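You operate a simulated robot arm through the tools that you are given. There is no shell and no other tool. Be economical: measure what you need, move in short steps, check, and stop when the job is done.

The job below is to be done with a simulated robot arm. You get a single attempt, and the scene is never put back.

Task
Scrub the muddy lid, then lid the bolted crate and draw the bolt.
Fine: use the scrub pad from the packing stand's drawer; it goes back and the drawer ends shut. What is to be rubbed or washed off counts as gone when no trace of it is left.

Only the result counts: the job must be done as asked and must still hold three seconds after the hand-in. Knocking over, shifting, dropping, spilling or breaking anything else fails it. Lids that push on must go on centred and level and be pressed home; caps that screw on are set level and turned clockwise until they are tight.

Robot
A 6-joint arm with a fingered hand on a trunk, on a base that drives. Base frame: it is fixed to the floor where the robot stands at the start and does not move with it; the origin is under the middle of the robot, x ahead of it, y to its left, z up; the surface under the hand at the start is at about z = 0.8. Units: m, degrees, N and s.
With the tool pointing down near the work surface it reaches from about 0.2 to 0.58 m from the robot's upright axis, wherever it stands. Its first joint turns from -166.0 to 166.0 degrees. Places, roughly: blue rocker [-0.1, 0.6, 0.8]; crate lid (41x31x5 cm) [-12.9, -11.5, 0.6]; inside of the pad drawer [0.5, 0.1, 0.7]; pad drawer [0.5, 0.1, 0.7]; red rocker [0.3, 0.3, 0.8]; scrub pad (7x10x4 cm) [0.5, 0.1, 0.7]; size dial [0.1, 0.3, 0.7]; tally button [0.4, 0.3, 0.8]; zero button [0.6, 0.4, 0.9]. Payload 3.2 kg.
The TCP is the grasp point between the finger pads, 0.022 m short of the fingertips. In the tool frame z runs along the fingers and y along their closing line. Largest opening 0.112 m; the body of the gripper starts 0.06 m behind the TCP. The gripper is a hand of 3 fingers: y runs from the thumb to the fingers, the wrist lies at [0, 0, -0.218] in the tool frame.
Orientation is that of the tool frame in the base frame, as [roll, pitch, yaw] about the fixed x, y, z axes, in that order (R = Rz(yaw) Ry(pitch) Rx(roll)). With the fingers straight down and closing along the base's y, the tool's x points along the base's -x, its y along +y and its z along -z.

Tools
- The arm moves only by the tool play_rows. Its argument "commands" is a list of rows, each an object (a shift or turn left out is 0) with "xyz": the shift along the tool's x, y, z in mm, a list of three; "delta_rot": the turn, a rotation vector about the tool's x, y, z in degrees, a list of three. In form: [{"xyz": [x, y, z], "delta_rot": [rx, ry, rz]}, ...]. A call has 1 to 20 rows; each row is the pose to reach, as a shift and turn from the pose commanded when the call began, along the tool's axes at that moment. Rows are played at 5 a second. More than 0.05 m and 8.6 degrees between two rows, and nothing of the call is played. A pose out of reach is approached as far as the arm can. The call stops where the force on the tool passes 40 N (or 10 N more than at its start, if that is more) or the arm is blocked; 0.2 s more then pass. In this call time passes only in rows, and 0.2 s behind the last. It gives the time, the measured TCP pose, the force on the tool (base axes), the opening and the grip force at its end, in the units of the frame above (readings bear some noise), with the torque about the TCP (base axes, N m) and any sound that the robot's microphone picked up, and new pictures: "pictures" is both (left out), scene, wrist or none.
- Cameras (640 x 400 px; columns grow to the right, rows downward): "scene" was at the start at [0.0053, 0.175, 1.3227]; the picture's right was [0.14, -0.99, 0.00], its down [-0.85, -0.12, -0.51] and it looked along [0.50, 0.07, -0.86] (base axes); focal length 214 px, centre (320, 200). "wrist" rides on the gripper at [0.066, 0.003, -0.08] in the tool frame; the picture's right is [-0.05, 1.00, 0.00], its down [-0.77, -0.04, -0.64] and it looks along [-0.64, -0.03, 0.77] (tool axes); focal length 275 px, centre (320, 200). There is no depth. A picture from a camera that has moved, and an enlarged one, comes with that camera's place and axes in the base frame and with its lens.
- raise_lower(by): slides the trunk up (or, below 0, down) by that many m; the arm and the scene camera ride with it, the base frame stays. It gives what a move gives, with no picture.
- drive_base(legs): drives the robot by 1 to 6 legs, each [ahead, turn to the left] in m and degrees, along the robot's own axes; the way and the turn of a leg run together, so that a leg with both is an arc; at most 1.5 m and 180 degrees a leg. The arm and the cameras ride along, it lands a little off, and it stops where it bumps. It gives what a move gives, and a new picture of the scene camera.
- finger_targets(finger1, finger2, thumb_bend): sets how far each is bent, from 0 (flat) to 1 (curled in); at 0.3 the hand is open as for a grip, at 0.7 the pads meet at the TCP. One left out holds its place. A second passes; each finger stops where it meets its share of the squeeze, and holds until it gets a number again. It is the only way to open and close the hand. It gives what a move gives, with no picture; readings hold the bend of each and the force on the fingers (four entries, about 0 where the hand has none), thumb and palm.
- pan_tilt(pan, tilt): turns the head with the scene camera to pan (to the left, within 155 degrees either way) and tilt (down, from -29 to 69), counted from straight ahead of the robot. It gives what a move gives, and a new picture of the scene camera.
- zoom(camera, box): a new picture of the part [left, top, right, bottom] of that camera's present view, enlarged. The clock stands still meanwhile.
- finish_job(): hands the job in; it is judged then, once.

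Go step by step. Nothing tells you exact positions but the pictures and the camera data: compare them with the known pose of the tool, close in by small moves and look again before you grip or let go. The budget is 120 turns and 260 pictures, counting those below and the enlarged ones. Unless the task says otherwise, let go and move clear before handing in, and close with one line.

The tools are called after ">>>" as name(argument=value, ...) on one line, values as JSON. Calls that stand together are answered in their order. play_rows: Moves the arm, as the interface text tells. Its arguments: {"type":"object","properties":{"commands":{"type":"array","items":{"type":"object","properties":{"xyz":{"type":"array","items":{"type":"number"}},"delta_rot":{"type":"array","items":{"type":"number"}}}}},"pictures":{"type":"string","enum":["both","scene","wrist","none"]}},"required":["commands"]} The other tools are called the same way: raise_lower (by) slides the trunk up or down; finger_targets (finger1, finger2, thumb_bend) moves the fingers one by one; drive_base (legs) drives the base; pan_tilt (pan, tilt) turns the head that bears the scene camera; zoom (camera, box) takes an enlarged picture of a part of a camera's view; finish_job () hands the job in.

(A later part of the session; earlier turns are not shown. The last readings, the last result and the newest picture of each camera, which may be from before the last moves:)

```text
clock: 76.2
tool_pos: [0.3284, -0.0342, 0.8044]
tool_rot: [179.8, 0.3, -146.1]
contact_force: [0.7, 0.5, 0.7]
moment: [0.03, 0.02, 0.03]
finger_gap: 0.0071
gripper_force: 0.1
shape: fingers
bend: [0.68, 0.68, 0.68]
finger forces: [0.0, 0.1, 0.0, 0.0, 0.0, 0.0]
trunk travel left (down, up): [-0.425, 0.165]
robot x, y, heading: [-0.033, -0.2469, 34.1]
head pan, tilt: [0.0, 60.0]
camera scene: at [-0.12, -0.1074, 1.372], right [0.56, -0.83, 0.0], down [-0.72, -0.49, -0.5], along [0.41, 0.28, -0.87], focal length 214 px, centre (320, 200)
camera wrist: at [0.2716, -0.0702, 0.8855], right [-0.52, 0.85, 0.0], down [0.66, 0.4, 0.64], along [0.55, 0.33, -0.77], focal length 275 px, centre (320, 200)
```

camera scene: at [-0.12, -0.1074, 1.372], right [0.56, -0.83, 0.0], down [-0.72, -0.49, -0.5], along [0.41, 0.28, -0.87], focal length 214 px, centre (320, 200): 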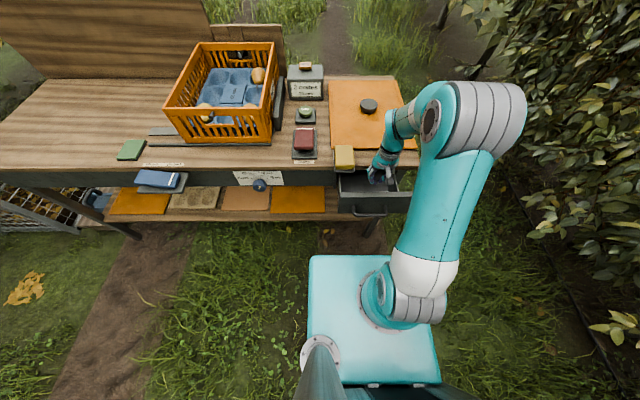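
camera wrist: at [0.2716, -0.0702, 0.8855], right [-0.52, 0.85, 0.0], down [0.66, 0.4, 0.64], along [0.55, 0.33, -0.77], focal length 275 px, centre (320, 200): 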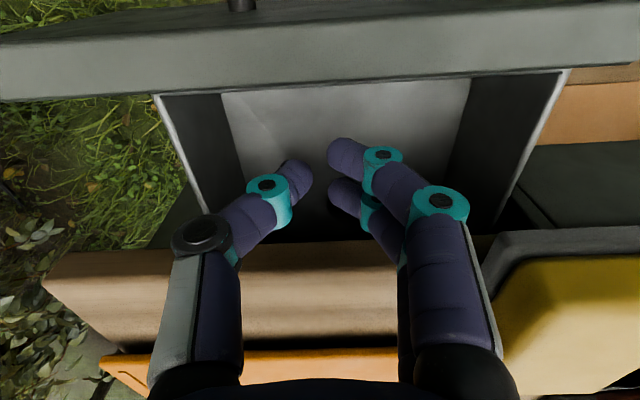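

Fingers hang clear inside the drawer. I'll lower them 58 mm and drive back 0.16 m to draw it open.

>>> play_rows(commands=[{"xyz": [0, 0, 30]}, {"xyz": [0, 0, 58]}], pictures="none")

>>> drive_base(legs=[[-0.16, 0]])

>>> zoom(camera="wrist", box=[0, 0, 640, 400])

```text
clock: 76.8
tool_pos: [0.3304, -0.0337, 0.7454]
tool_rot: [179.8, 0.2, -146.2]
contact_force: [0.2, 0.9, 0.2]
moment: [0.01, 0.01, 0.03]
finger_gap: 0.0072
gripper_force: 0.0
shape: fingers
bend: [0.68, 0.68, 0.68]
finger forces: [0.0, 0.1, 0.0, 0.0, 0.1, 0.0]
trunk travel left (down, up): [-0.425, 0.165]
robot x, y, heading: [-0.0315, -0.2486, 34.2]
head pan, tilt: [0.0, 60.0]
```

```text
clock: 78.3
tool_pos: [0.1952, -0.1241, 0.7469]
tool_rot: [179.8, 0.3, -146.2]
contact_force: [-0.6, -0.6, -1.1]
moment: [0.01, -0.01, 0.05]
finger_gap: 0.0071
gripper_force: 0.0
shape: fingers
bend: [0.68, 0.68, 0.68]
finger forces: [0.0, 0.1, 0.0, 0.0, 0.0, 0.0]
trunk travel left (down, up): [-0.425, 0.165]
robot x, y, heading: [-0.1613, -0.3386, 34.0]
head pan, tilt: [0.0, 60.0]
camera scene: at [-0.2545, -0.1981, 1.372], right [0.56, -0.83, 0.0], down [-0.72, -0.48, -0.5], along [0.41, 0.28, -0.87], focal length 214 px, centre (320, 200)
```

scene: 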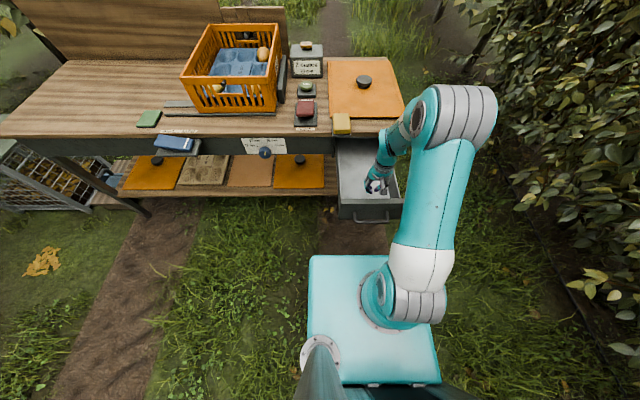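

```text
1.00 times, centred on (320, 200) of wrist (not enlarged: the box is as wide or as high as the picture)
camera zoom: at [0.1375, -0.1602, 0.8278], right [-0.52, 0.86, 0.0], down [0.66, 0.4, 0.64], along [0.55, 0.33, -0.77], focal length 275 px, centre (320, 200)
```

zoom: 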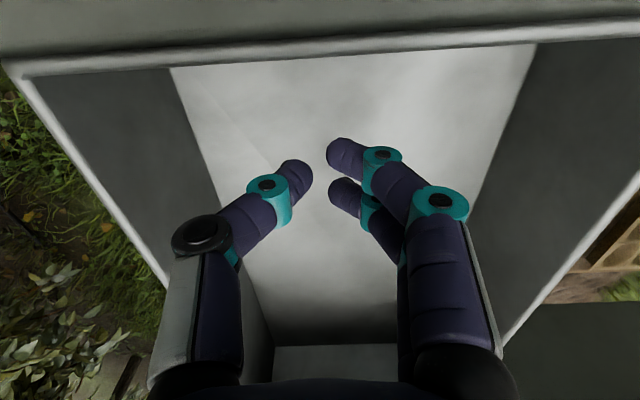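

The drawer is wide open now. I'll lift out, open the fingers, drive forward 7 cm (short of touching the drawer) and come over the pad.

>>> play_rows(commands=[{"xyz": [0, 0, -45]}, {"xyz": [0, 0, -90]}, {"xyz": [0, 0, -135]}, {"xyz": [0, 0, -175]}], pictures="none")

>>> finger_targets(finger1=0.3, finger2=0.3, thumb_bend=0.3)

>>> drive_base(legs=[[0.07, 0]])

>>> play_rows(commands=[{"xyz": [-30, 25, 0]}, {"xyz": [-65, 50, 0]}, {"xyz": [-100, 75, 0]}, {"xyz": [-130, 100, 0]}, {"xyz": [-157, 113, 10]}], pictures="both")

```text
clock: 79.3
tool_pos: [0.1921, -0.1249, 0.9203]
tool_rot: [179.8, 0.1, -146.3]
contact_force: [0.6, -1.0, 0.7]
moment: [-0.01, -0.01, -0.01]
finger_gap: 0.0069
gripper_force: 0.0
shape: fingers
bend: [0.68, 0.68, 0.68]
finger forces: [0.0, 0.0, 0.0, 0.0, 0.1, 0.1]
trunk travel left (down, up): [-0.425, 0.165]
robot x, y, heading: [-0.1653, -0.3391, 33.9]
head pan, tilt: [0.0, 60.0]
```

```text
clock: 80.3
tool_pos: [0.1932, -0.125, 0.9206]
tool_rot: [179.8, 0.3, -146.2]
contact_force: [-0.8, 0.3, -0.3]
moment: [0.02, -0.02, 0.0]
finger_gap: 0.1111
gripper_force: 0.1
shape: fingers
bend: [0.3, 0.3, 0.3]
finger forces: [0.0, 0.1, 0.0, 0.1, 0.1, 0.1]
trunk travel left (down, up): [-0.425, 0.165]
robot x, y, heading: [-0.1697, -0.3378, 34.2]
head pan, tilt: [0.0, 60.0]
```

```text
clock: 81.3
tool_pos: [0.2506, -0.087, 0.9202]
tool_rot: [179.8, 0.2, -146.1]
contact_force: [0.8, 0.1, -0.3]
moment: [0.0, 0.03, -0.02]
finger_gap: 0.1113
gripper_force: 0.0
shape: fingers
bend: [0.3, 0.3, 0.3]
finger forces: [0.0, 0.1, 0.1, 0.0, 0.1, 0.0]
trunk travel left (down, up): [-0.425, 0.165]
robot x, y, heading: [-0.1094, -0.3023, 33.9]
head pan, tilt: [0.0, 60.0]
camera scene: at [-0.1965, -0.1591, 1.372], right [0.56, -0.83, 0.0], down [-0.72, -0.48, -0.5], along [0.41, 0.28, -0.87], focal length 214 px, centre (320, 200)
```

scene: 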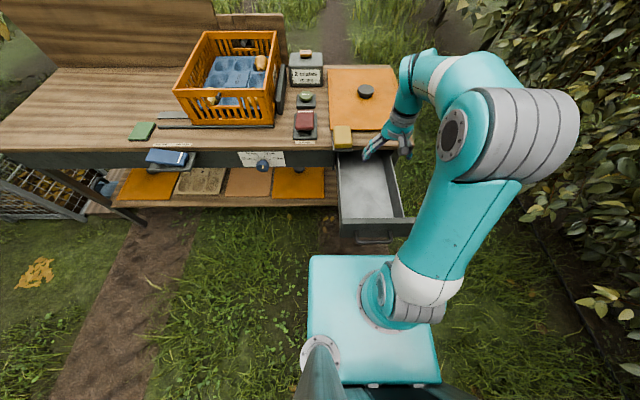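

```text
clock: 82.5
tool_pos: [0.3184, 0.0958, 0.9119]
tool_rot: [179.8, 0.1, -146.3]
contact_force: [-0.5, -0.3, 0.5]
moment: [0.0, -0.03, 0.0]
finger_gap: 0.1108
gripper_force: 0.1
shape: fingers
bend: [0.3, 0.3, 0.3]
finger forces: [0.0, 0.0, 0.0, 0.0, 0.0, 0.1]
trunk travel left (down, up): [-0.425, 0.165]
robot x, y, heading: [-0.1078, -0.301, 34.0]
head pan, tilt: [0.0, 60.0]
camera scene: at [-0.1967, -0.1589, 1.372], right [0.56, -0.83, 0.0], down [-0.72, -0.48, -0.5], along [0.41, 0.28, -0.87], focal length 214 px, centre (320, 200)
camera wrist: at [0.2612, 0.0607, 0.9933], right [-0.52, 0.86, 0.0], down [0.66, 0.4, 0.64], along [0.54, 0.33, -0.77], focal length 275 px, centre (320, 200)
```

scene: 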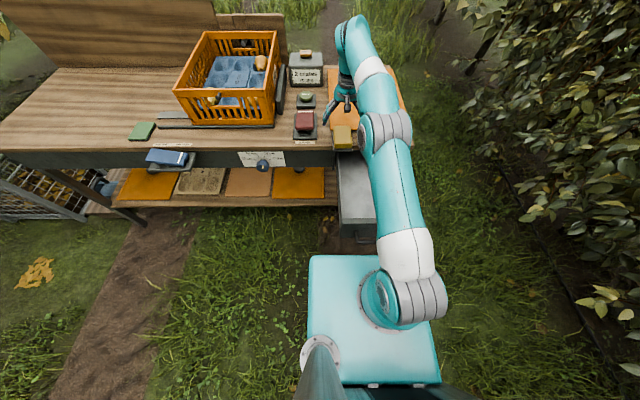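
wrist: 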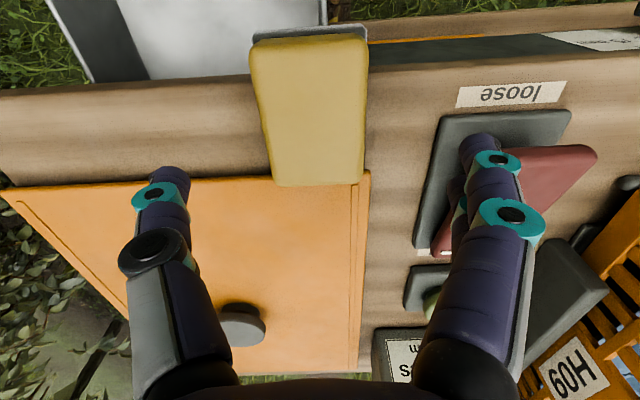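

The pad is beneath the hand. I'll use the same narrower opening as at release (to stay clear of the red rocker), go down and grip.

>>> finger_targets(finger1=0.36, finger2=0.36, thumb_bend=0.36)

>>> play_rows(commands=[{"xyz": [0, -2, 35]}, {"xyz": [1, -2, 65]}, {"xyz": [1, -2, 83]}], pictures="wrist")

>>> finger_targets(finger1=0.6, finger2=0.6, thumb_bend=0.6)

```text
clock: 83.5
tool_pos: [0.3197, 0.0955, 0.9121]
tool_rot: [179.9, 0.3, -146.2]
contact_force: [0.7, -0.1, -1.0]
moment: [0.02, 0.02, -0.01]
finger_gap: 0.0956
gripper_force: 0.1
shape: fingers
bend: [0.36, 0.36, 0.36]
finger forces: [0.0, 0.0, 0.0, 0.0, 0.1, 0.1]
trunk travel left (down, up): [-0.425, 0.165]
robot x, y, heading: [-0.1046, -0.3005, 34.0]
head pan, tilt: [0.0, 60.0]
```

```text
clock: 84.3
tool_pos: [0.3181, 0.0938, 0.8293]
tool_rot: [179.8, 0.3, -146.3]
contact_force: [0.8, 0.6, 0.9]
moment: [-0.01, -0.03, 0.04]
finger_gap: 0.0956
gripper_force: 0.0
shape: fingers
bend: [0.36, 0.36, 0.36]
finger forces: [0.0, 0.1, 0.0, 0.1, 0.0, 0.0]
trunk travel left (down, up): [-0.425, 0.165]
robot x, y, heading: [-0.1055, -0.301, 34.0]
head pan, tilt: [0.0, 60.0]
camera wrist: at [0.2601, 0.059, 0.9097], right [-0.52, 0.86, 0.0], down [0.66, 0.4, 0.64], along [0.55, 0.33, -0.77], focal length 275 px, centre (320, 200)
```

wrist: 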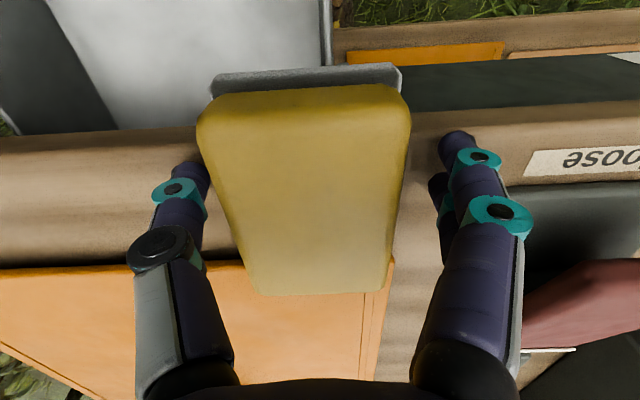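

```text
clock: 85.3
tool_pos: [0.3175, 0.0947, 0.8283]
tool_rot: [179.8, 0.3, -146.2]
contact_force: [-0.1, -0.1, 0.2]
moment: [0.0, 0.01, -0.02]
finger_gap: 0.0627
gripper_force: 13.9
shape: fingers
bend: [0.49, 0.49, 0.52]
finger forces: [6.9, 6.8, 0.0, 0.1, 13.9, 0.0]
trunk travel left (down, up): [-0.425, 0.165]
robot x, y, heading: [-0.1096, -0.2972, 34.0]
head pan, tilt: [0.0, 60.0]
```

Pad gripped again. I'll lift it, carry it over the drawer and lower it inside.

>>> play_rows(commands=[{"xyz": [0, 0, -40]}, {"xyz": [0, 0, -80]}, {"xyz": [35, -20, -95]}, {"xyz": [75, -45, -95]}, {"xyz": [115, -68, -95]}, {"xyz": [147, -87, -95]}, {"xyz": [147, -87, -60]}, {"xyz": [147, -87, -20]}], pictures="both")

```text
clock: 87.1
tool_pos: [0.2436, -0.061, 0.8462]
tool_rot: [179.6, 0.3, -146.3]
contact_force: [0.9, -0.4, -0.4]
moment: [-0.02, 0.01, 0.0]
finger_gap: 0.0626
gripper_force: 13.9
shape: fingers
bend: [0.49, 0.49, 0.52]
finger forces: [6.7, 6.8, 0.0, 0.0, 13.4, 0.0]
trunk travel left (down, up): [-0.425, 0.165]
robot x, y, heading: [-0.1089, -0.3, 34.2]
head pan, tilt: [0.0, 60.0]
camera scene: at [-0.1967, -0.1591, 1.372], right [0.56, -0.83, 0.0], down [-0.72, -0.48, -0.5], along [0.41, 0.28, -0.87], focal length 214 px, centre (320, 200)
camera wrist: at [0.1865, -0.097, 0.9277], right [-0.52, 0.86, 0.0], down [0.66, 0.39, 0.64], along [0.55, 0.33, -0.77], focal length 275 px, centre (320, 200)
```

scene: 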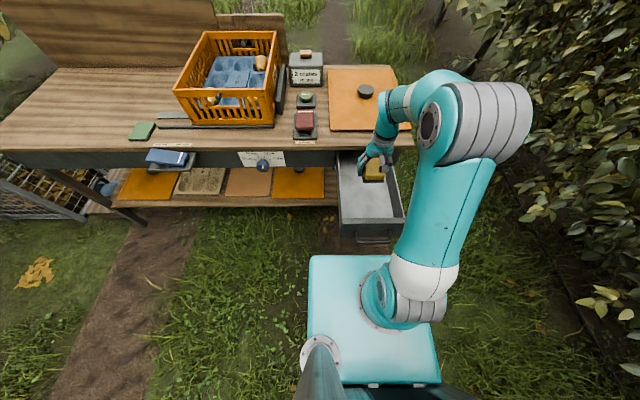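
wrist: 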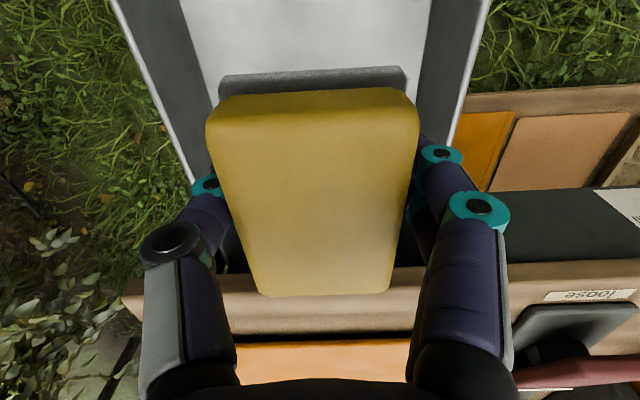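

Well placed inside the drawer outline. Lowering to just above the drawer floor, then fine.

>>> play_rows(commands=[{"xyz": [0, 0, 45]}, {"xyz": [0, 0, 90]}, {"xyz": [0, 0, 130]}, {"xyz": [0, 0, 142]}, {"xyz": [0, 0, 146]}, {"xyz": [0, 0, 149]}], pictures="wrist")

```text
clock: 88.5
tool_pos: [0.2447, -0.0581, 0.6996]
tool_rot: [179.8, 0.3, -146.1]
contact_force: [-0.7, 0.0, -0.1]
moment: [-0.03, -0.01, 0.01]
finger_gap: 0.0626
gripper_force: 13.4
shape: fingers
bend: [0.49, 0.49, 0.52]
finger forces: [6.7, 6.7, 0.1, 0.0, 13.4, 0.0]
trunk travel left (down, up): [-0.425, 0.165]
robot x, y, heading: [-0.1036, -0.2995, 34.2]
head pan, tilt: [0.0, 60.0]
camera wrist: at [0.1872, -0.0946, 0.78], right [-0.52, 0.86, 0.0], down [0.66, 0.4, 0.64], along [0.55, 0.33, -0.77], focal length 275 px, centre (320, 200)
```

wrist: 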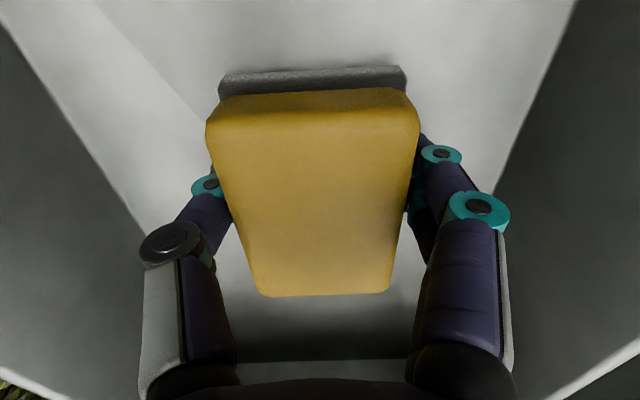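

>>> play_rows(commands=[{"xyz": [0, 0, 2]}, {"xyz": [0, 0, 3]}], pictures="none")

>>> finger_targets(finger1=0.36, finger2=0.36, thumb_bend=0.36)

>>> play_rows(commands=[{"xyz": [0, 0, -40]}, {"xyz": [0, 0, -80]}, {"xyz": [0, 0, -125]}, {"xyz": [0, 0, -170]}, {"xyz": [0, 0, -210]}], pictures="both")

```text
clock: 89.1
tool_pos: [0.2441, -0.0594, 0.6957]
tool_rot: [179.8, 0.3, -146.1]
contact_force: [0.0, 0.4, -0.3]
moment: [0.02, 0.0, -0.01]
finger_gap: 0.0628
gripper_force: 13.7
shape: fingers
bend: [0.49, 0.49, 0.52]
finger forces: [6.7, 6.8, 0.0, 0.1, 13.3, 0.0]
trunk travel left (down, up): [-0.425, 0.165]
robot x, y, heading: [-0.1076, -0.3029, 33.9]
head pan, tilt: [0.0, 60.0]
```

```text
clock: 90.1
tool_pos: [0.2442, -0.0594, 0.6964]
tool_rot: [179.8, 0.3, -146.2]
contact_force: [-0.7, 0.3, -0.1]
moment: [0.02, -0.01, 0.01]
finger_gap: 0.0943
gripper_force: 0.1
shape: fingers
bend: [0.36, 0.36, 0.36]
finger forces: [0.0, 0.0, 0.0, 0.0, 0.0, 0.0]
trunk travel left (down, up): [-0.425, 0.165]
robot x, y, heading: [-0.1069, -0.3071, 34.1]
head pan, tilt: [0.0, 60.0]
```

```text
clock: 91.3
tool_pos: [0.2448, -0.0617, 0.9068]
tool_rot: [179.8, 0.3, -146.1]
contact_force: [0.7, 0.4, 0.6]
moment: [0.03, -0.01, -0.01]
finger_gap: 0.0944
gripper_force: 0.0
shape: fingers
bend: [0.36, 0.36, 0.36]
finger forces: [0.1, 0.1, 0.0, 0.0, 0.1, 0.0]
trunk travel left (down, up): [-0.425, 0.165]
robot x, y, heading: [-0.1101, -0.2988, 34.2]
head pan, tilt: [0.0, 60.0]
camera scene: at [-0.197, -0.1594, 1.372], right [0.56, -0.83, 0.0], down [-0.72, -0.48, -0.5], along [0.41, 0.28, -0.87], focal length 214 px, centre (320, 200)
camera wrist: at [0.187, -0.0975, 0.9882], right [-0.52, 0.86, 0.0], down [0.66, 0.4, 0.64], along [0.55, 0.33, -0.77], focal length 275 px, centre (320, 200)
```

scene: 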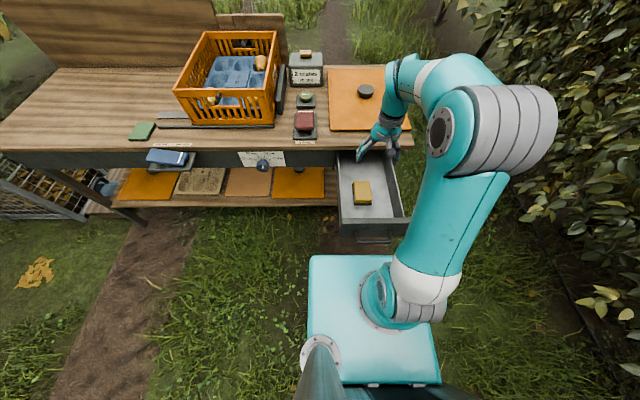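
wrist: 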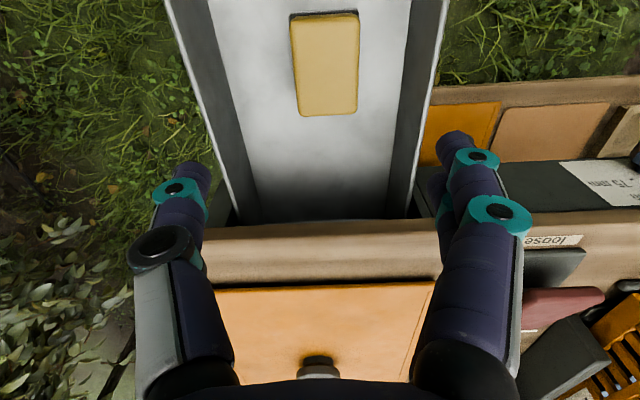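

The pad is back in the drawer. To shut it: fingers closed, back up 5 cm, bring the hand down in front of the handle, then push.

>>> finger_targets(finger1=0.7, finger2=0.7, thumb_bend=0.7)

>>> drive_base(legs=[[-0.08, 0]])

>>> play_rows(commands=[{"xyz": [45, 0, 0]}, {"xyz": [90, 0, 0]}, {"xyz": [135, 0, 0]}, {"xyz": [165, 0, 10]}, {"xyz": [165, 0, 30]}], pictures="both")

```text
clock: 92.3
tool_pos: [0.2446, -0.0612, 0.9061]
tool_rot: [179.7, 0.4, -146.2]
contact_force: [-0.2, 0.4, -0.3]
moment: [0.03, -0.03, -0.01]
finger_gap: 0.0029
gripper_force: 0.0
shape: fingers
bend: [0.7, 0.7, 0.7]
finger forces: [0.0, 0.1, 0.0, 0.1, 0.1, 0.1]
trunk travel left (down, up): [-0.425, 0.165]
robot x, y, heading: [-0.1077, -0.299, 34.2]
head pan, tilt: [0.0, 60.0]
```

```text
clock: 93.3
tool_pos: [0.1771, -0.1072, 0.9068]
tool_rot: [179.8, 0.3, -146.1]
contact_force: [-0.8, 0.0, 0.5]
moment: [-0.03, 0.0, -0.01]
finger_gap: 0.0025
gripper_force: 0.1
shape: fingers
bend: [0.7, 0.7, 0.7]
finger forces: [0.1, 0.1, 0.1, 0.0, 0.1, 0.0]
trunk travel left (down, up): [-0.425, 0.165]
robot x, y, heading: [-0.1742, -0.3482, 34.1]
head pan, tilt: [0.0, 60.0]
camera scene: at [-0.2636, -0.2043, 1.372], right [0.56, -0.83, 0.0], down [-0.72, -0.48, -0.5], along [0.41, 0.28, -0.87], focal length 214 px, centre (320, 200)
```

scene: 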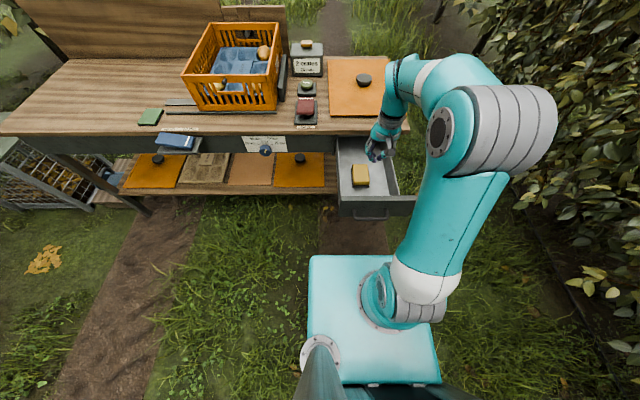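

```text
clock: 94.5
tool_pos: [0.0408, -0.1977, 0.8762]
tool_rot: [179.8, 0.4, -146.2]
contact_force: [-0.3, -0.5, 0.4]
moment: [0.0, 0.0, 0.01]
finger_gap: 0.0028
gripper_force: 0.1
shape: fingers
bend: [0.7, 0.7, 0.7]
finger forces: [0.1, 0.1, 0.0, 0.0, 0.1, 0.0]
trunk travel left (down, up): [-0.425, 0.165]
robot x, y, heading: [-0.1746, -0.3435, 34.0]
head pan, tilt: [0.0, 60.0]
camera scene: at [-0.2633, -0.2041, 1.372], right [0.56, -0.83, 0.0], down [-0.72, -0.48, -0.5], along [0.41, 0.28, -0.87], focal length 214 px, centre (320, 200)
camera wrist: at [-0.0167, -0.2329, 0.9565], right [-0.52, 0.86, 0.0], down [0.66, 0.4, 0.64], along [0.55, 0.33, -0.77], focal length 275 px, centre (320, 200)
```

scene: 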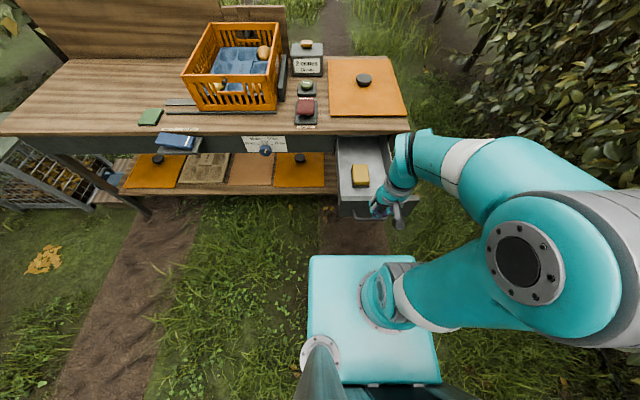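
wrist: 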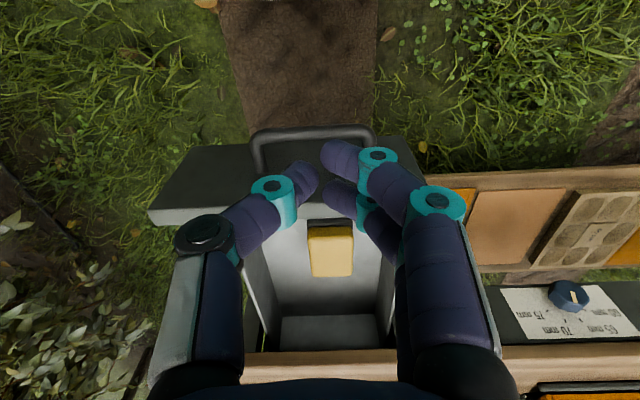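

The hand is 5 cm in front of the bar. I'll lower to handle height and push in with the arm.

>>> play_rows(commands=[{"xyz": [0, 0, 45]}, {"xyz": [0, 0, 90]}, {"xyz": [0, 0, 135]}, {"xyz": [0, 0, 158]}, {"xyz": [-20, 0, 158]}, {"xyz": [-40, 0, 158]}, {"xyz": [-70, 0, 158]}, {"xyz": [-100, 0, 158]}, {"xyz": [-130, 0, 158]}, {"xyz": [-160, 0, 158]}, {"xyz": [-190, 0, 158]}, {"xyz": [-220, 0, 158]}], pictures="both")

```text
clock: 97.1
tool_pos: [0.2252, -0.0743, 0.7181]
tool_rot: [179.7, 0.3, -146.1]
contact_force: [-0.9, 0.5, 0.8]
moment: [0.02, 0.01, -0.02]
finger_gap: 0.0026
gripper_force: 0.1
shape: fingers
bend: [0.7, 0.7, 0.7]
finger forces: [0.0, 0.0, 0.1, 0.1, 0.1, 0.1]
out of reach, approached as far as the arm can: row 2, 3, 4, 5
trunk travel left (down, up): [-0.425, 0.165]
robot x, y, heading: [-0.1751, -0.3449, 34.0]
head pan, tilt: [0.0, 60.0]
camera scene: at [-0.2631, -0.204, 1.372], right [0.56, -0.83, 0.0], down [-0.72, -0.48, -0.5], along [0.41, 0.28, -0.87], focal length 214 px, centre (320, 200)
camera wrist: at [0.1673, -0.1096, 0.7999], right [-0.52, 0.85, 0.0], down [0.66, 0.4, 0.64], along [0.55, 0.33, -0.77], focal length 275 px, centre (320, 200)
```

scene: 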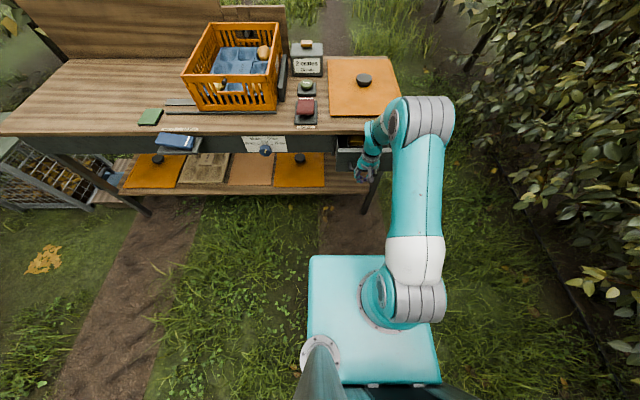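
wrist: 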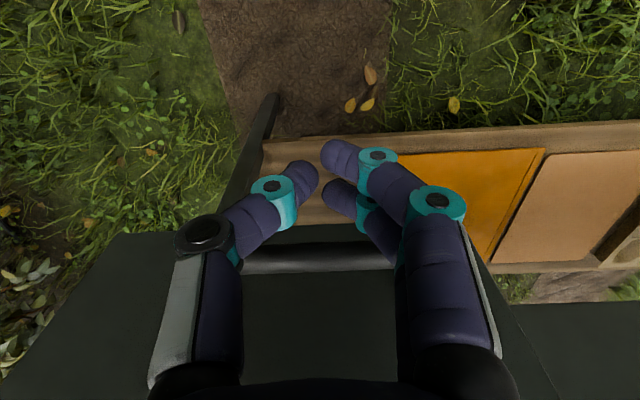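

The drawer slides in well. Another 10 cm of pushing until it meets its stop.

>>> play_rows(commands=[{"xyz": [-25, 0, 0]}, {"xyz": [-50, 0, 0]}, {"xyz": [-70, 0, 0]}, {"xyz": [-85, 0, 0]}, {"xyz": [-97, 0, 0]}, {"xyz": [-107, 0, 0]}, {"xyz": [-115, 0, 0]}], pictures="both")

>>> zoom(camera="scene", box=[290, 80, 450, 210])

```text
clock: 98.7
tool_pos: [0.3151, -0.0129, 0.7198]
tool_rot: [179.7, 0.0, -146.2]
contact_force: [-31.5, -21.3, 1.1]
moment: [-0.04, 0.12, 0.77]
finger_gap: 0.0026
gripper_force: 18.2
shape: fingers
bend: [0.7, 0.7, 0.7]
finger forces: [0.0, 37.3, 0.0, 0.1, 0.0, 0.0]
trunk travel left (down, up): [-0.425, 0.165]
robot x, y, heading: [-0.1764, -0.3488, 33.9]
head pan, tilt: [0.0, 60.0]
camera scene: at [-0.2674, -0.2069, 1.3721], right [0.56, -0.83, 0.0], down [-0.72, -0.48, -0.5], along [0.42, 0.28, -0.86], focal length 214 px, centre (320, 200)
camera wrist: at [0.2583, -0.0484, 0.8017], right [-0.52, 0.86, 0.01], down [0.66, 0.4, 0.64], along [0.54, 0.33, -0.77], focal length 275 px, centre (320, 200)
```

scene: 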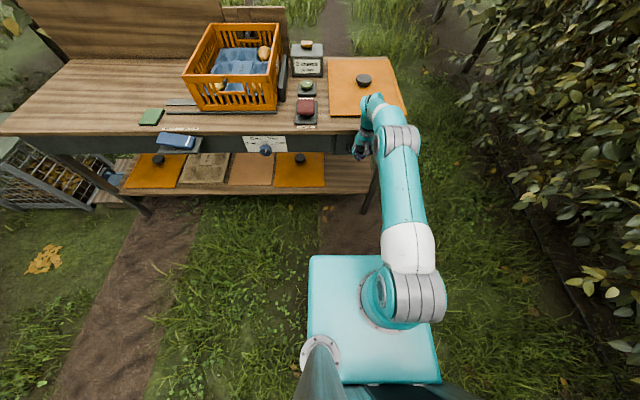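
wrist: 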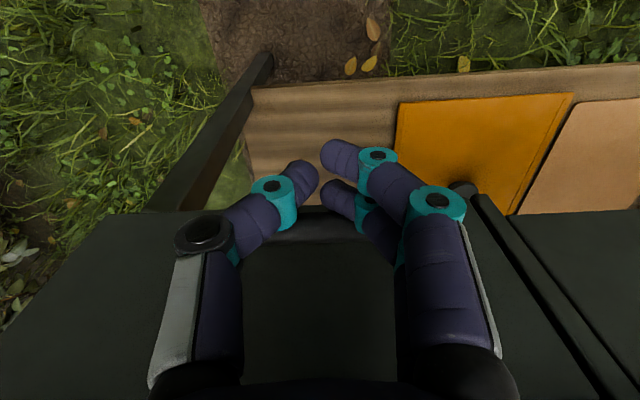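

```text
3.08 times, centred on (370, 145) of scene
camera zoom: at [-0.2674, -0.2069, 1.3721], right [0.56, -0.83, 0.0], down [-0.72, -0.48, -0.5], along [0.42, 0.28, -0.86], focal length 660 px, centre (166, 369)
```

zoom: 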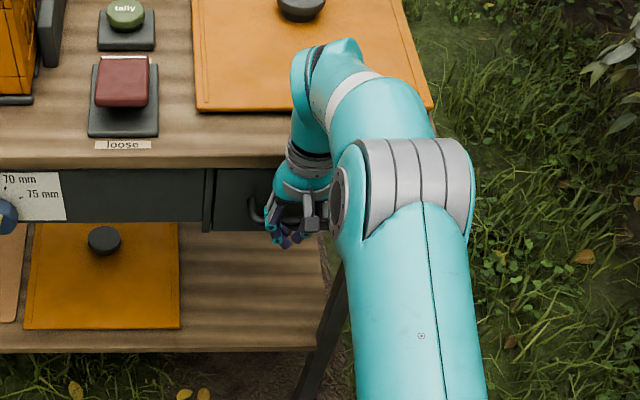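

The drawer met its stop with about 38 N, so it's shut. I'll back the hand off, raise it, and check the drawer before moving on to the lid.

>>> play_rows(commands=[{"xyz": [40, 0, 0]}, {"xyz": [80, 0, -10]}, {"xyz": [95, 0, -50]}, {"xyz": [95, 0, -95]}, {"xyz": [95, 0, -140]}, {"xyz": [95, 0, -185]}, {"xyz": [95, 0, -230]}, {"xyz": [95, 0, -275]}, {"xyz": [95, 0, -315]}], pictures="both")

>>> zoom(camera="scene", box=[290, 80, 450, 210])

```text
clock: 100.7
tool_pos: [0.2382, -0.0681, 1.0372]
tool_rot: [179.6, 0.3, -146.0]
contact_force: [0.0, 0.6, 0.1]
moment: [0.0, 0.02, 0.01]
finger_gap: 0.0028
gripper_force: 0.0
shape: fingers
bend: [0.7, 0.7, 0.7]
finger forces: [0.1, 0.0, 0.0, 0.0, 0.0, 0.0]
trunk travel left (down, up): [-0.425, 0.165]
robot x, y, heading: [-0.1735, -0.3479, 34.0]
head pan, tilt: [0.0, 60.0]
camera scene: at [-0.2632, -0.204, 1.372], right [0.56, -0.83, 0.0], down [-0.72, -0.48, -0.5], along [0.41, 0.28, -0.87], focal length 214 px, centre (320, 200)
camera wrist: at [0.1804, -0.1025, 1.1177], right [-0.52, 0.85, 0.0], down [0.66, 0.4, 0.64], along [0.55, 0.33, -0.77], focal length 275 px, centre (320, 200)
```

scene: 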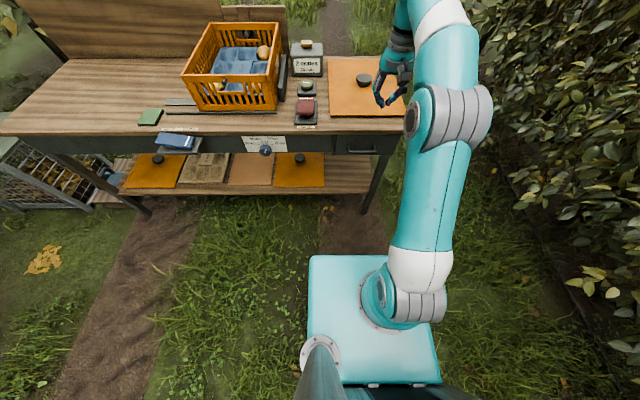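
wrist: 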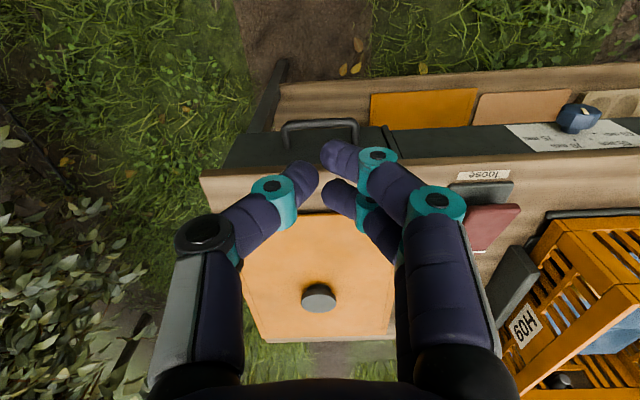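

```text
3.08 times, centred on (370, 145) of scene
camera zoom: at [-0.2632, -0.204, 1.372], right [0.56, -0.83, 0.0], down [-0.72, -0.48, -0.5], along [0.41, 0.28, -0.87], focal length 660 px, centre (166, 369)
```

zoom: 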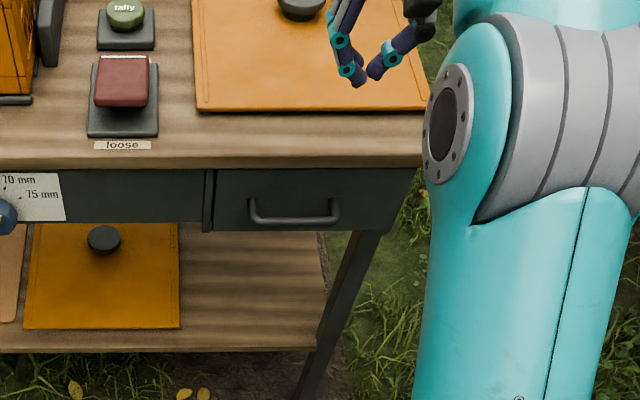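

The drawer is flush. Now I'll drive to a spot midway between lid and crate, closer to the stand.

>>> drive_base(legs=[[0, 32], [0.46, 0], [0, -32]])

>>> zoom(camera="wrist", box=[0, 0, 640, 400])

```text
clock: 106.6
tool_pos: [0.4316, 0.3482, 1.0353]
tool_rot: [179.8, 0.3, -147.0]
contact_force: [0.8, -0.6, 0.1]
moment: [-0.02, 0.0, 0.0]
finger_gap: 0.0028
gripper_force: 0.0
shape: fingers
bend: [0.7, 0.7, 0.7]
finger forces: [0.1, 0.0, 0.1, 0.1, 0.0, 0.0]
trunk travel left (down, up): [-0.425, 0.165]
robot x, y, heading: [0.0186, 0.0728, 33.1]
head pan, tilt: [0.0, 60.0]
camera scene: at [-0.0705, 0.2181, 1.372], right [0.55, -0.84, 0.0], down [-0.72, -0.47, -0.5], along [0.42, 0.27, -0.87], focal length 214 px, centre (320, 200)
```

scene: 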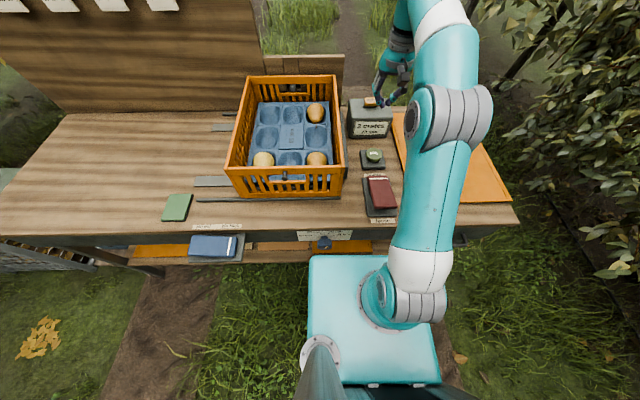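

```text
1.00 times, centred on (320, 200) of wrist (not enlarged: the box is as wide or as high as the picture)
camera zoom: at [0.3745, 0.3134, 1.1173], right [-0.51, 0.86, 0.0], down [0.66, 0.39, 0.64], along [0.55, 0.33, -0.77], focal length 275 px, centre (320, 200)
```

zoom: 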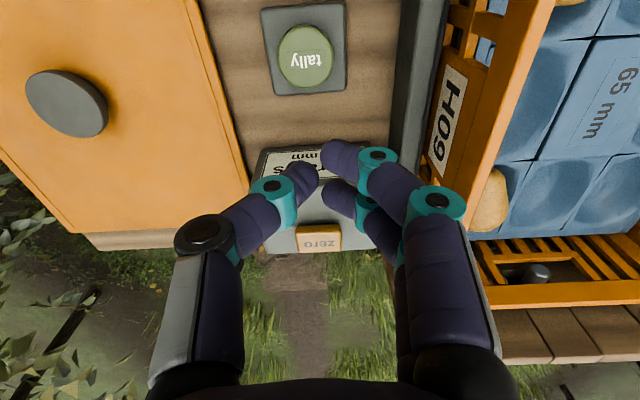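

I'm in place. The knob is about (0.585, 0.149); I'll move over it with the fingers open.

>>> finger_targets(finger1=0.36, finger2=0.36, thumb_bend=0.36)

>>> play_rows(commands=[{"xyz": [0, -40, 0]}, {"xyz": [0, -80, 0]}, {"xyz": [0, -120, 0]}, {"xyz": [-5, -160, 10]}, {"xyz": [-10, -200, 20]}, {"xyz": [-20, -235, 40]}, {"xyz": [-20, -250, 70]}, {"xyz": [-20, -250, 100]}], pictures="both")

```text
clock: 107.6
tool_pos: [0.4326, 0.3482, 1.0361]
tool_rot: [179.8, 0.2, -147.0]
contact_force: [0.6, 0.5, -0.2]
moment: [-0.02, 0.05, -0.03]
finger_gap: 0.0947
gripper_force: 0.0
shape: fingers
bend: [0.36, 0.36, 0.36]
finger forces: [0.0, 0.0, 0.0, 0.0, 0.0, 0.1]
trunk travel left (down, up): [-0.425, 0.165]
robot x, y, heading: [0.0147, 0.0708, 33.1]
head pan, tilt: [0.0, 60.0]
```

```text
clock: 109.4
tool_pos: [0.5846, 0.1493, 0.9351]
tool_rot: [179.8, 0.3, -146.9]
contact_force: [-0.4, 0.6, 0.7]
moment: [-0.02, 0.0, -0.01]
finger_gap: 0.0946
gripper_force: 0.1
shape: fingers
bend: [0.36, 0.36, 0.36]
finger forces: [0.1, 0.1, 0.0, 0.0, 0.1, 0.1]
out of reach, approached as far as the arm can: row 5, 6, 7
trunk travel left (down, up): [-0.425, 0.165]
robot x, y, heading: [0.0157, 0.0732, 33.1]
head pan, tilt: [0.0, 60.0]
camera scene: at [-0.0704, 0.2179, 1.3721], right [0.55, -0.84, 0.0], down [-0.72, -0.47, -0.5], along [0.42, 0.27, -0.87], focal length 214 px, centre (320, 200)
camera wrist: at [0.5271, 0.1153, 1.0159], right [-0.51, 0.86, 0.0], down [0.66, 0.39, 0.64], along [0.55, 0.33, -0.77], focal length 275 px, centre (320, 200)
```

scene: 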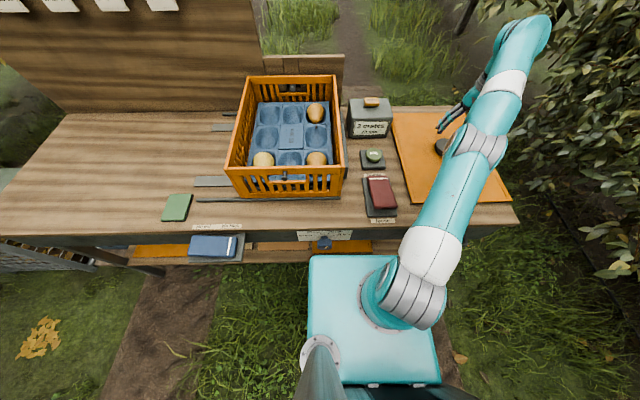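
wrist: 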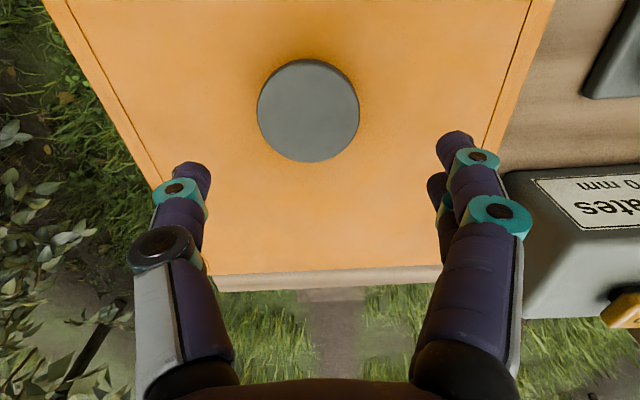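

The knob (≈6 cm wide) is nearly centred under the hand. I'll go down to TCP z 0.843 and close.

>>> play_rows(commands=[{"xyz": [1, -6, 30]}, {"xyz": [1, -6, 60]}, {"xyz": [1, -6, 80]}, {"xyz": [1, -6, 91]}], pictures="wrist")

```text
clock: 110.4
tool_pos: [0.5878, 0.1448, 0.8447]
tool_rot: [179.8, 0.4, -147.0]
contact_force: [0.2, 0.0, 0.9]
moment: [-0.02, 0.0, -0.01]
finger_gap: 0.095
gripper_force: 0.1
shape: fingers
bend: [0.36, 0.36, 0.36]
finger forces: [0.0, 0.0, 0.0, 0.0, 0.1, 0.0]
trunk travel left (down, up): [-0.425, 0.165]
robot x, y, heading: [0.0146, 0.0741, 33.2]
head pan, tilt: [0.0, 60.0]
camera wrist: at [0.5297, 0.1099, 0.9257], right [-0.51, 0.86, 0.0], down [0.66, 0.39, 0.64], along [0.55, 0.33, -0.77], focal length 275 px, centre (320, 200)
```

wrist: 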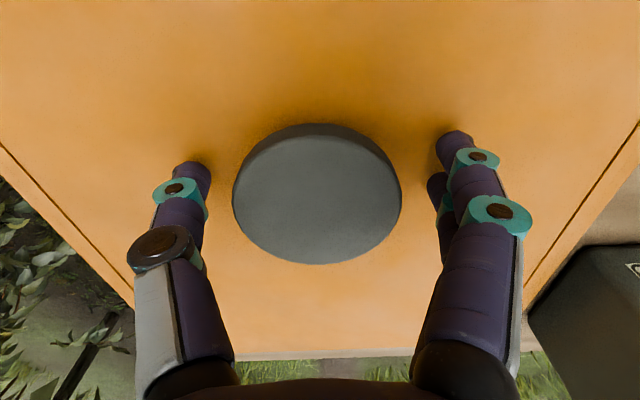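

Knob is centred exactly on the grasp point. Closing on it.

>>> play_rows(commands=[{"xyz": [0, 0, 3]}], pictures="none")

>>> finger_targets(finger1=0.65, finger2=0.65, thumb_bend=0.65)

>>> zoom(camera="wrist", box=[0, 0, 640, 400])

```text
clock: 110.8
tool_pos: [0.5885, 0.1439, 0.8419]
tool_rot: [179.9, 0.3, -146.9]
contact_force: [-1.2, 0.6, 0.2]
moment: [-0.02, 0.02, 0.01]
finger_gap: 0.0951
gripper_force: 0.0
shape: fingers
bend: [0.36, 0.36, 0.36]
finger forces: [0.0, 0.0, 0.0, 0.0, 0.0, 0.0]
trunk travel left (down, up): [-0.425, 0.165]
robot x, y, heading: [0.0204, 0.0772, 33.3]
head pan, tilt: [0.0, 60.0]
```

```text
clock: 111.8
tool_pos: [0.5878, 0.1437, 0.8427]
tool_rot: [179.8, 0.4, -147.0]
contact_force: [3.7, -2.0, 11.2]
moment: [0.69, 0.44, -0.12]
finger_gap: 0.0543
gripper_force: 26.7
shape: fingers
bend: [0.56, 0.52, 0.55]
finger forces: [15.1, 16.3, 0.0, 0.0, 21.5, 0.1]
trunk travel left (down, up): [-0.425, 0.165]
robot x, y, heading: [0.015, 0.0752, 33.1]
head pan, tilt: [0.0, 60.0]
```

```text
1.00 times, centred on (320, 200) of wrist (not enlarged: the box is as wide or as high as the picture)
camera zoom: at [0.5298, 0.1095, 0.9238], right [-0.51, 0.86, 0.0], down [0.66, 0.39, 0.64], along [0.55, 0.33, -0.77], focal length 275 px, centre (320, 200)
```

zoom: 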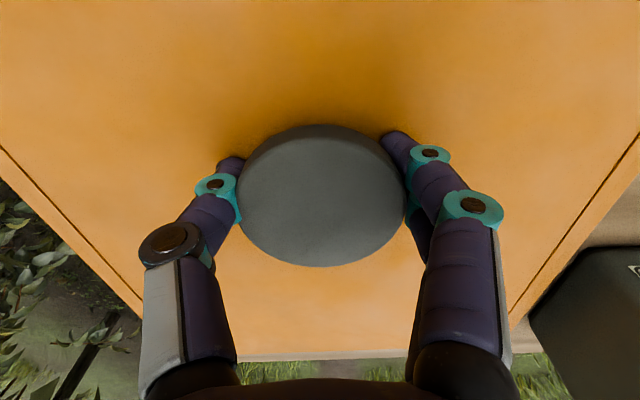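

Firm grip (27 N). I'll lift with the trunk, first a little to test.

>>> raise_lower(by=0.03)

>>> zoom(camera="scene", box=[360, 60, 540, 220])

```text
clock: 112.6
tool_pos: [0.5874, 0.1441, 0.8723]
tool_rot: [179.8, 0.1, -146.9]
contact_force: [-0.3, -0.4, -3.7]
moment: [0.0, 0.0, 0.0]
finger_gap: 0.0534
gripper_force: 21.8
shape: fingers
bend: [0.56, 0.52, 0.56]
finger forces: [10.0, 13.2, 0.0, 0.0, 21.4, 0.0]
trunk travel left (down, up): [-0.455, 0.135]
robot x, y, heading: [0.014, 0.0764, 33.3]
head pan, tilt: [0.0, 60.0]
```

```text
2.50 times, centred on (450, 140) of scene
camera zoom: at [-0.0703, 0.2181, 1.4021], right [0.55, -0.84, 0.0], down [-0.72, -0.47, -0.5], along [0.42, 0.27, -0.87], focal length 536 px, centre (-5, 350)
```

zoom: 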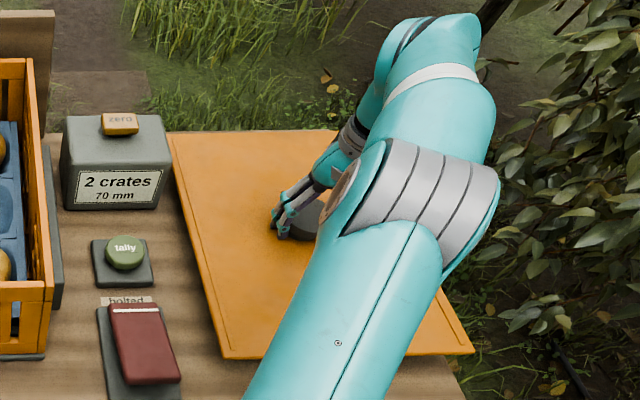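

The lid hangs level, about 0.4 kg. I'll raise the trunk the rest of the way, then bring the lid in and up with the arm, and view the crate.

>>> raise_lower(by=0.13)

>>> play_rows(commands=[{"xyz": [30, 10, -15]}, {"xyz": [60, 20, -30]}, {"xyz": [90, 30, -50]}, {"xyz": [110, 40, -70]}, {"xyz": [110, 40, -90]}], pictures="both")

>>> zoom(camera="scene", box=[210, 60, 370, 220])

```text
clock: 114.1
tool_pos: [0.5885, 0.1453, 1.0021]
tool_rot: [179.9, 0.2, -146.9]
contact_force: [-0.2, 0.6, -2.6]
moment: [0.01, 0.02, 0.02]
finger_gap: 0.0533
gripper_force: 22.9
shape: fingers
bend: [0.56, 0.52, 0.56]
finger forces: [10.1, 13.4, 0.0, 0.0, 21.4, 0.0]
trunk travel left (down, up): [-0.585, 0.005]
robot x, y, heading: [0.015, 0.0763, 33.1]
head pan, tilt: [0.0, 60.0]
```

```text
clock: 115.3
tool_pos: [0.4717, 0.117, 1.0916]
tool_rot: [179.7, 0.2, -147.0]
contact_force: [-0.1, 0.3, -3.4]
moment: [-0.01, 0.06, 0.01]
finger_gap: 0.0533
gripper_force: 21.8
shape: fingers
bend: [0.56, 0.52, 0.56]
finger forces: [9.5, 12.7, 0.0, 0.1, 20.9, 0.0]
trunk travel left (down, up): [-0.585, 0.005]
robot x, y, heading: [0.0167, 0.0752, 33.3]
head pan, tilt: [0.0, 60.0]
camera scene: at [-0.0702, 0.2181, 1.532], right [0.55, -0.84, 0.0], down [-0.72, -0.47, -0.5], along [0.42, 0.27, -0.87], focal length 214 px, centre (320, 200)
camera wrist: at [0.4147, 0.083, 1.1725], right [-0.51, 0.86, 0.01], down [0.67, 0.39, 0.64], along [0.55, 0.33, -0.77], focal length 275 px, centre (320, 200)
```

scene: 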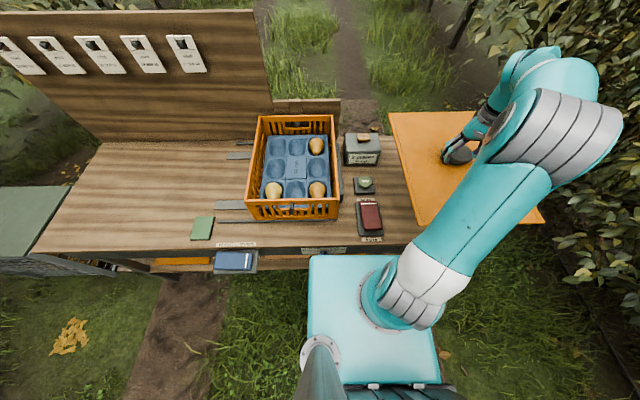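
wrist: 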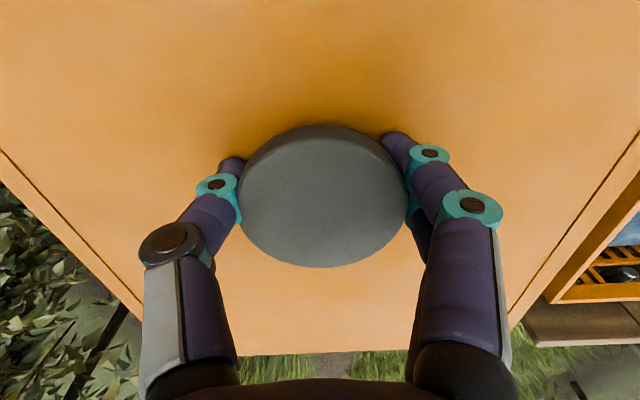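

```text
2.50 times, centred on (290, 140) of scene
camera zoom: at [-0.0702, 0.2181, 1.532], right [0.55, -0.84, 0.0], down [-0.72, -0.47, -0.5], along [0.42, 0.27, -0.87], focal length 536 px, centre (395, 350)
```

zoom: 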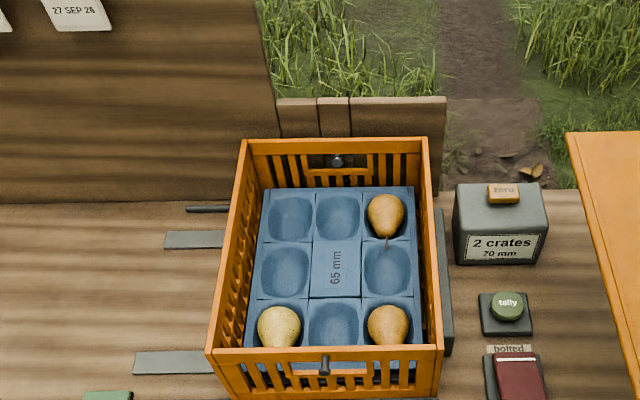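

I measure the crate rim centre at about (0.335, 0.594), rim z ≈ 0.94, rotated about 1° left of my heading. Now measuring the lid's orientation in the hand.

>>> zoom(camera="scene", box=[370, 90, 570, 240])

```text
2.67 times, centred on (470, 165) of scene
camera zoom: at [-0.0702, 0.2181, 1.532], right [0.55, -0.84, 0.0], down [-0.72, -0.47, -0.5], along [0.42, 0.27, -0.87], focal length 572 px, centre (-80, 293)
```

zoom: 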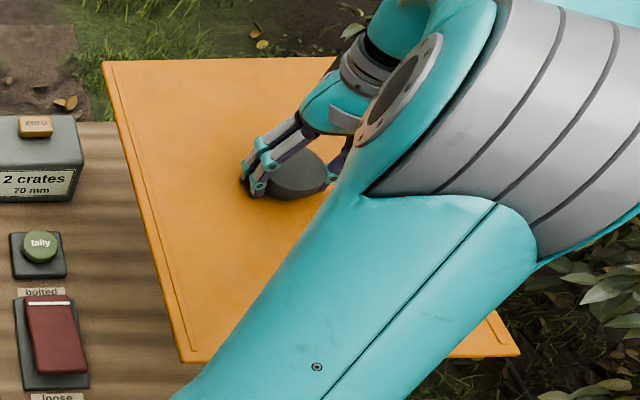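

The lid is aligned with the crate to within about 0.3°, but the crate centre is out of reach from here. I'll back off and drive around to stand in line with the crate, carrying the lid high.

>>> drive_base(legs=[[-0.205, 0], [0, 49], [0.335, 0], [0, -48.3]])

>>> zoom(camera="scene", box=[220, 20, 520, 250])

```text
clock: 123.1
tool_pos: [0.3547, 0.3243, 1.092]
tool_rot: [179.6, 0.3, -147.9]
contact_force: [-0.8, 0.4, -3.0]
moment: [-0.03, 0.01, 0.0]
finger_gap: 0.0525
gripper_force: 20.8
shape: fingers
bend: [0.56, 0.52, 0.56]
finger forces: [9.1, 12.3, 0.0, 0.1, 20.6, 0.0]
trunk travel left (down, up): [-0.585, 0.005]
robot x, y, heading: [-0.1028, 0.2878, 32.5]
head pan, tilt: [0.0, 60.0]
camera scene: at [-0.1876, 0.433, 1.5321], right [0.53, -0.85, 0.0], down [-0.73, -0.46, -0.5], along [0.42, 0.27, -0.87], focal length 214 px, centre (320, 200)
```

scene: 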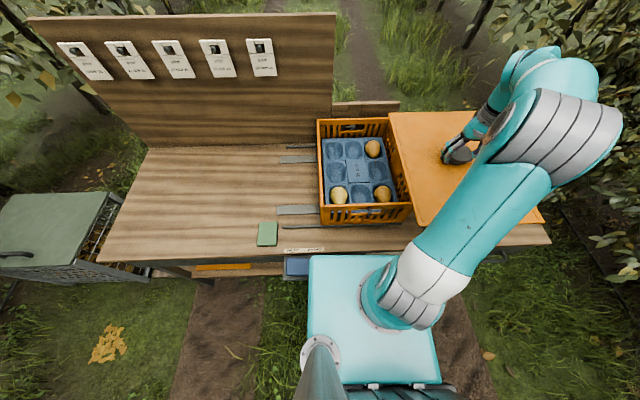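

```text
1.74 times, centred on (370, 135) of scene
camera zoom: at [-0.1876, 0.433, 1.5321], right [0.53, -0.85, 0.0], down [-0.73, -0.46, -0.5], along [0.42, 0.27, -0.87], focal length 373 px, centre (233, 313)
```

zoom: 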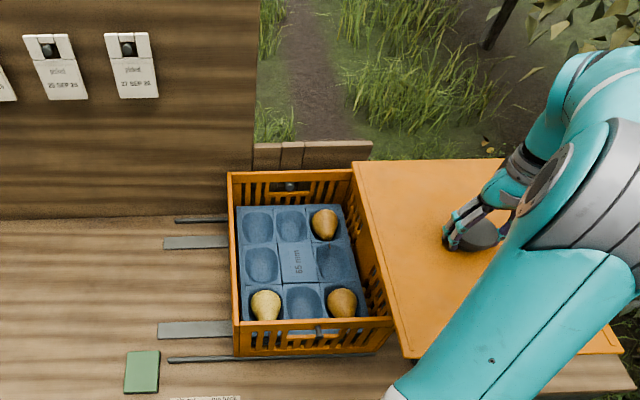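

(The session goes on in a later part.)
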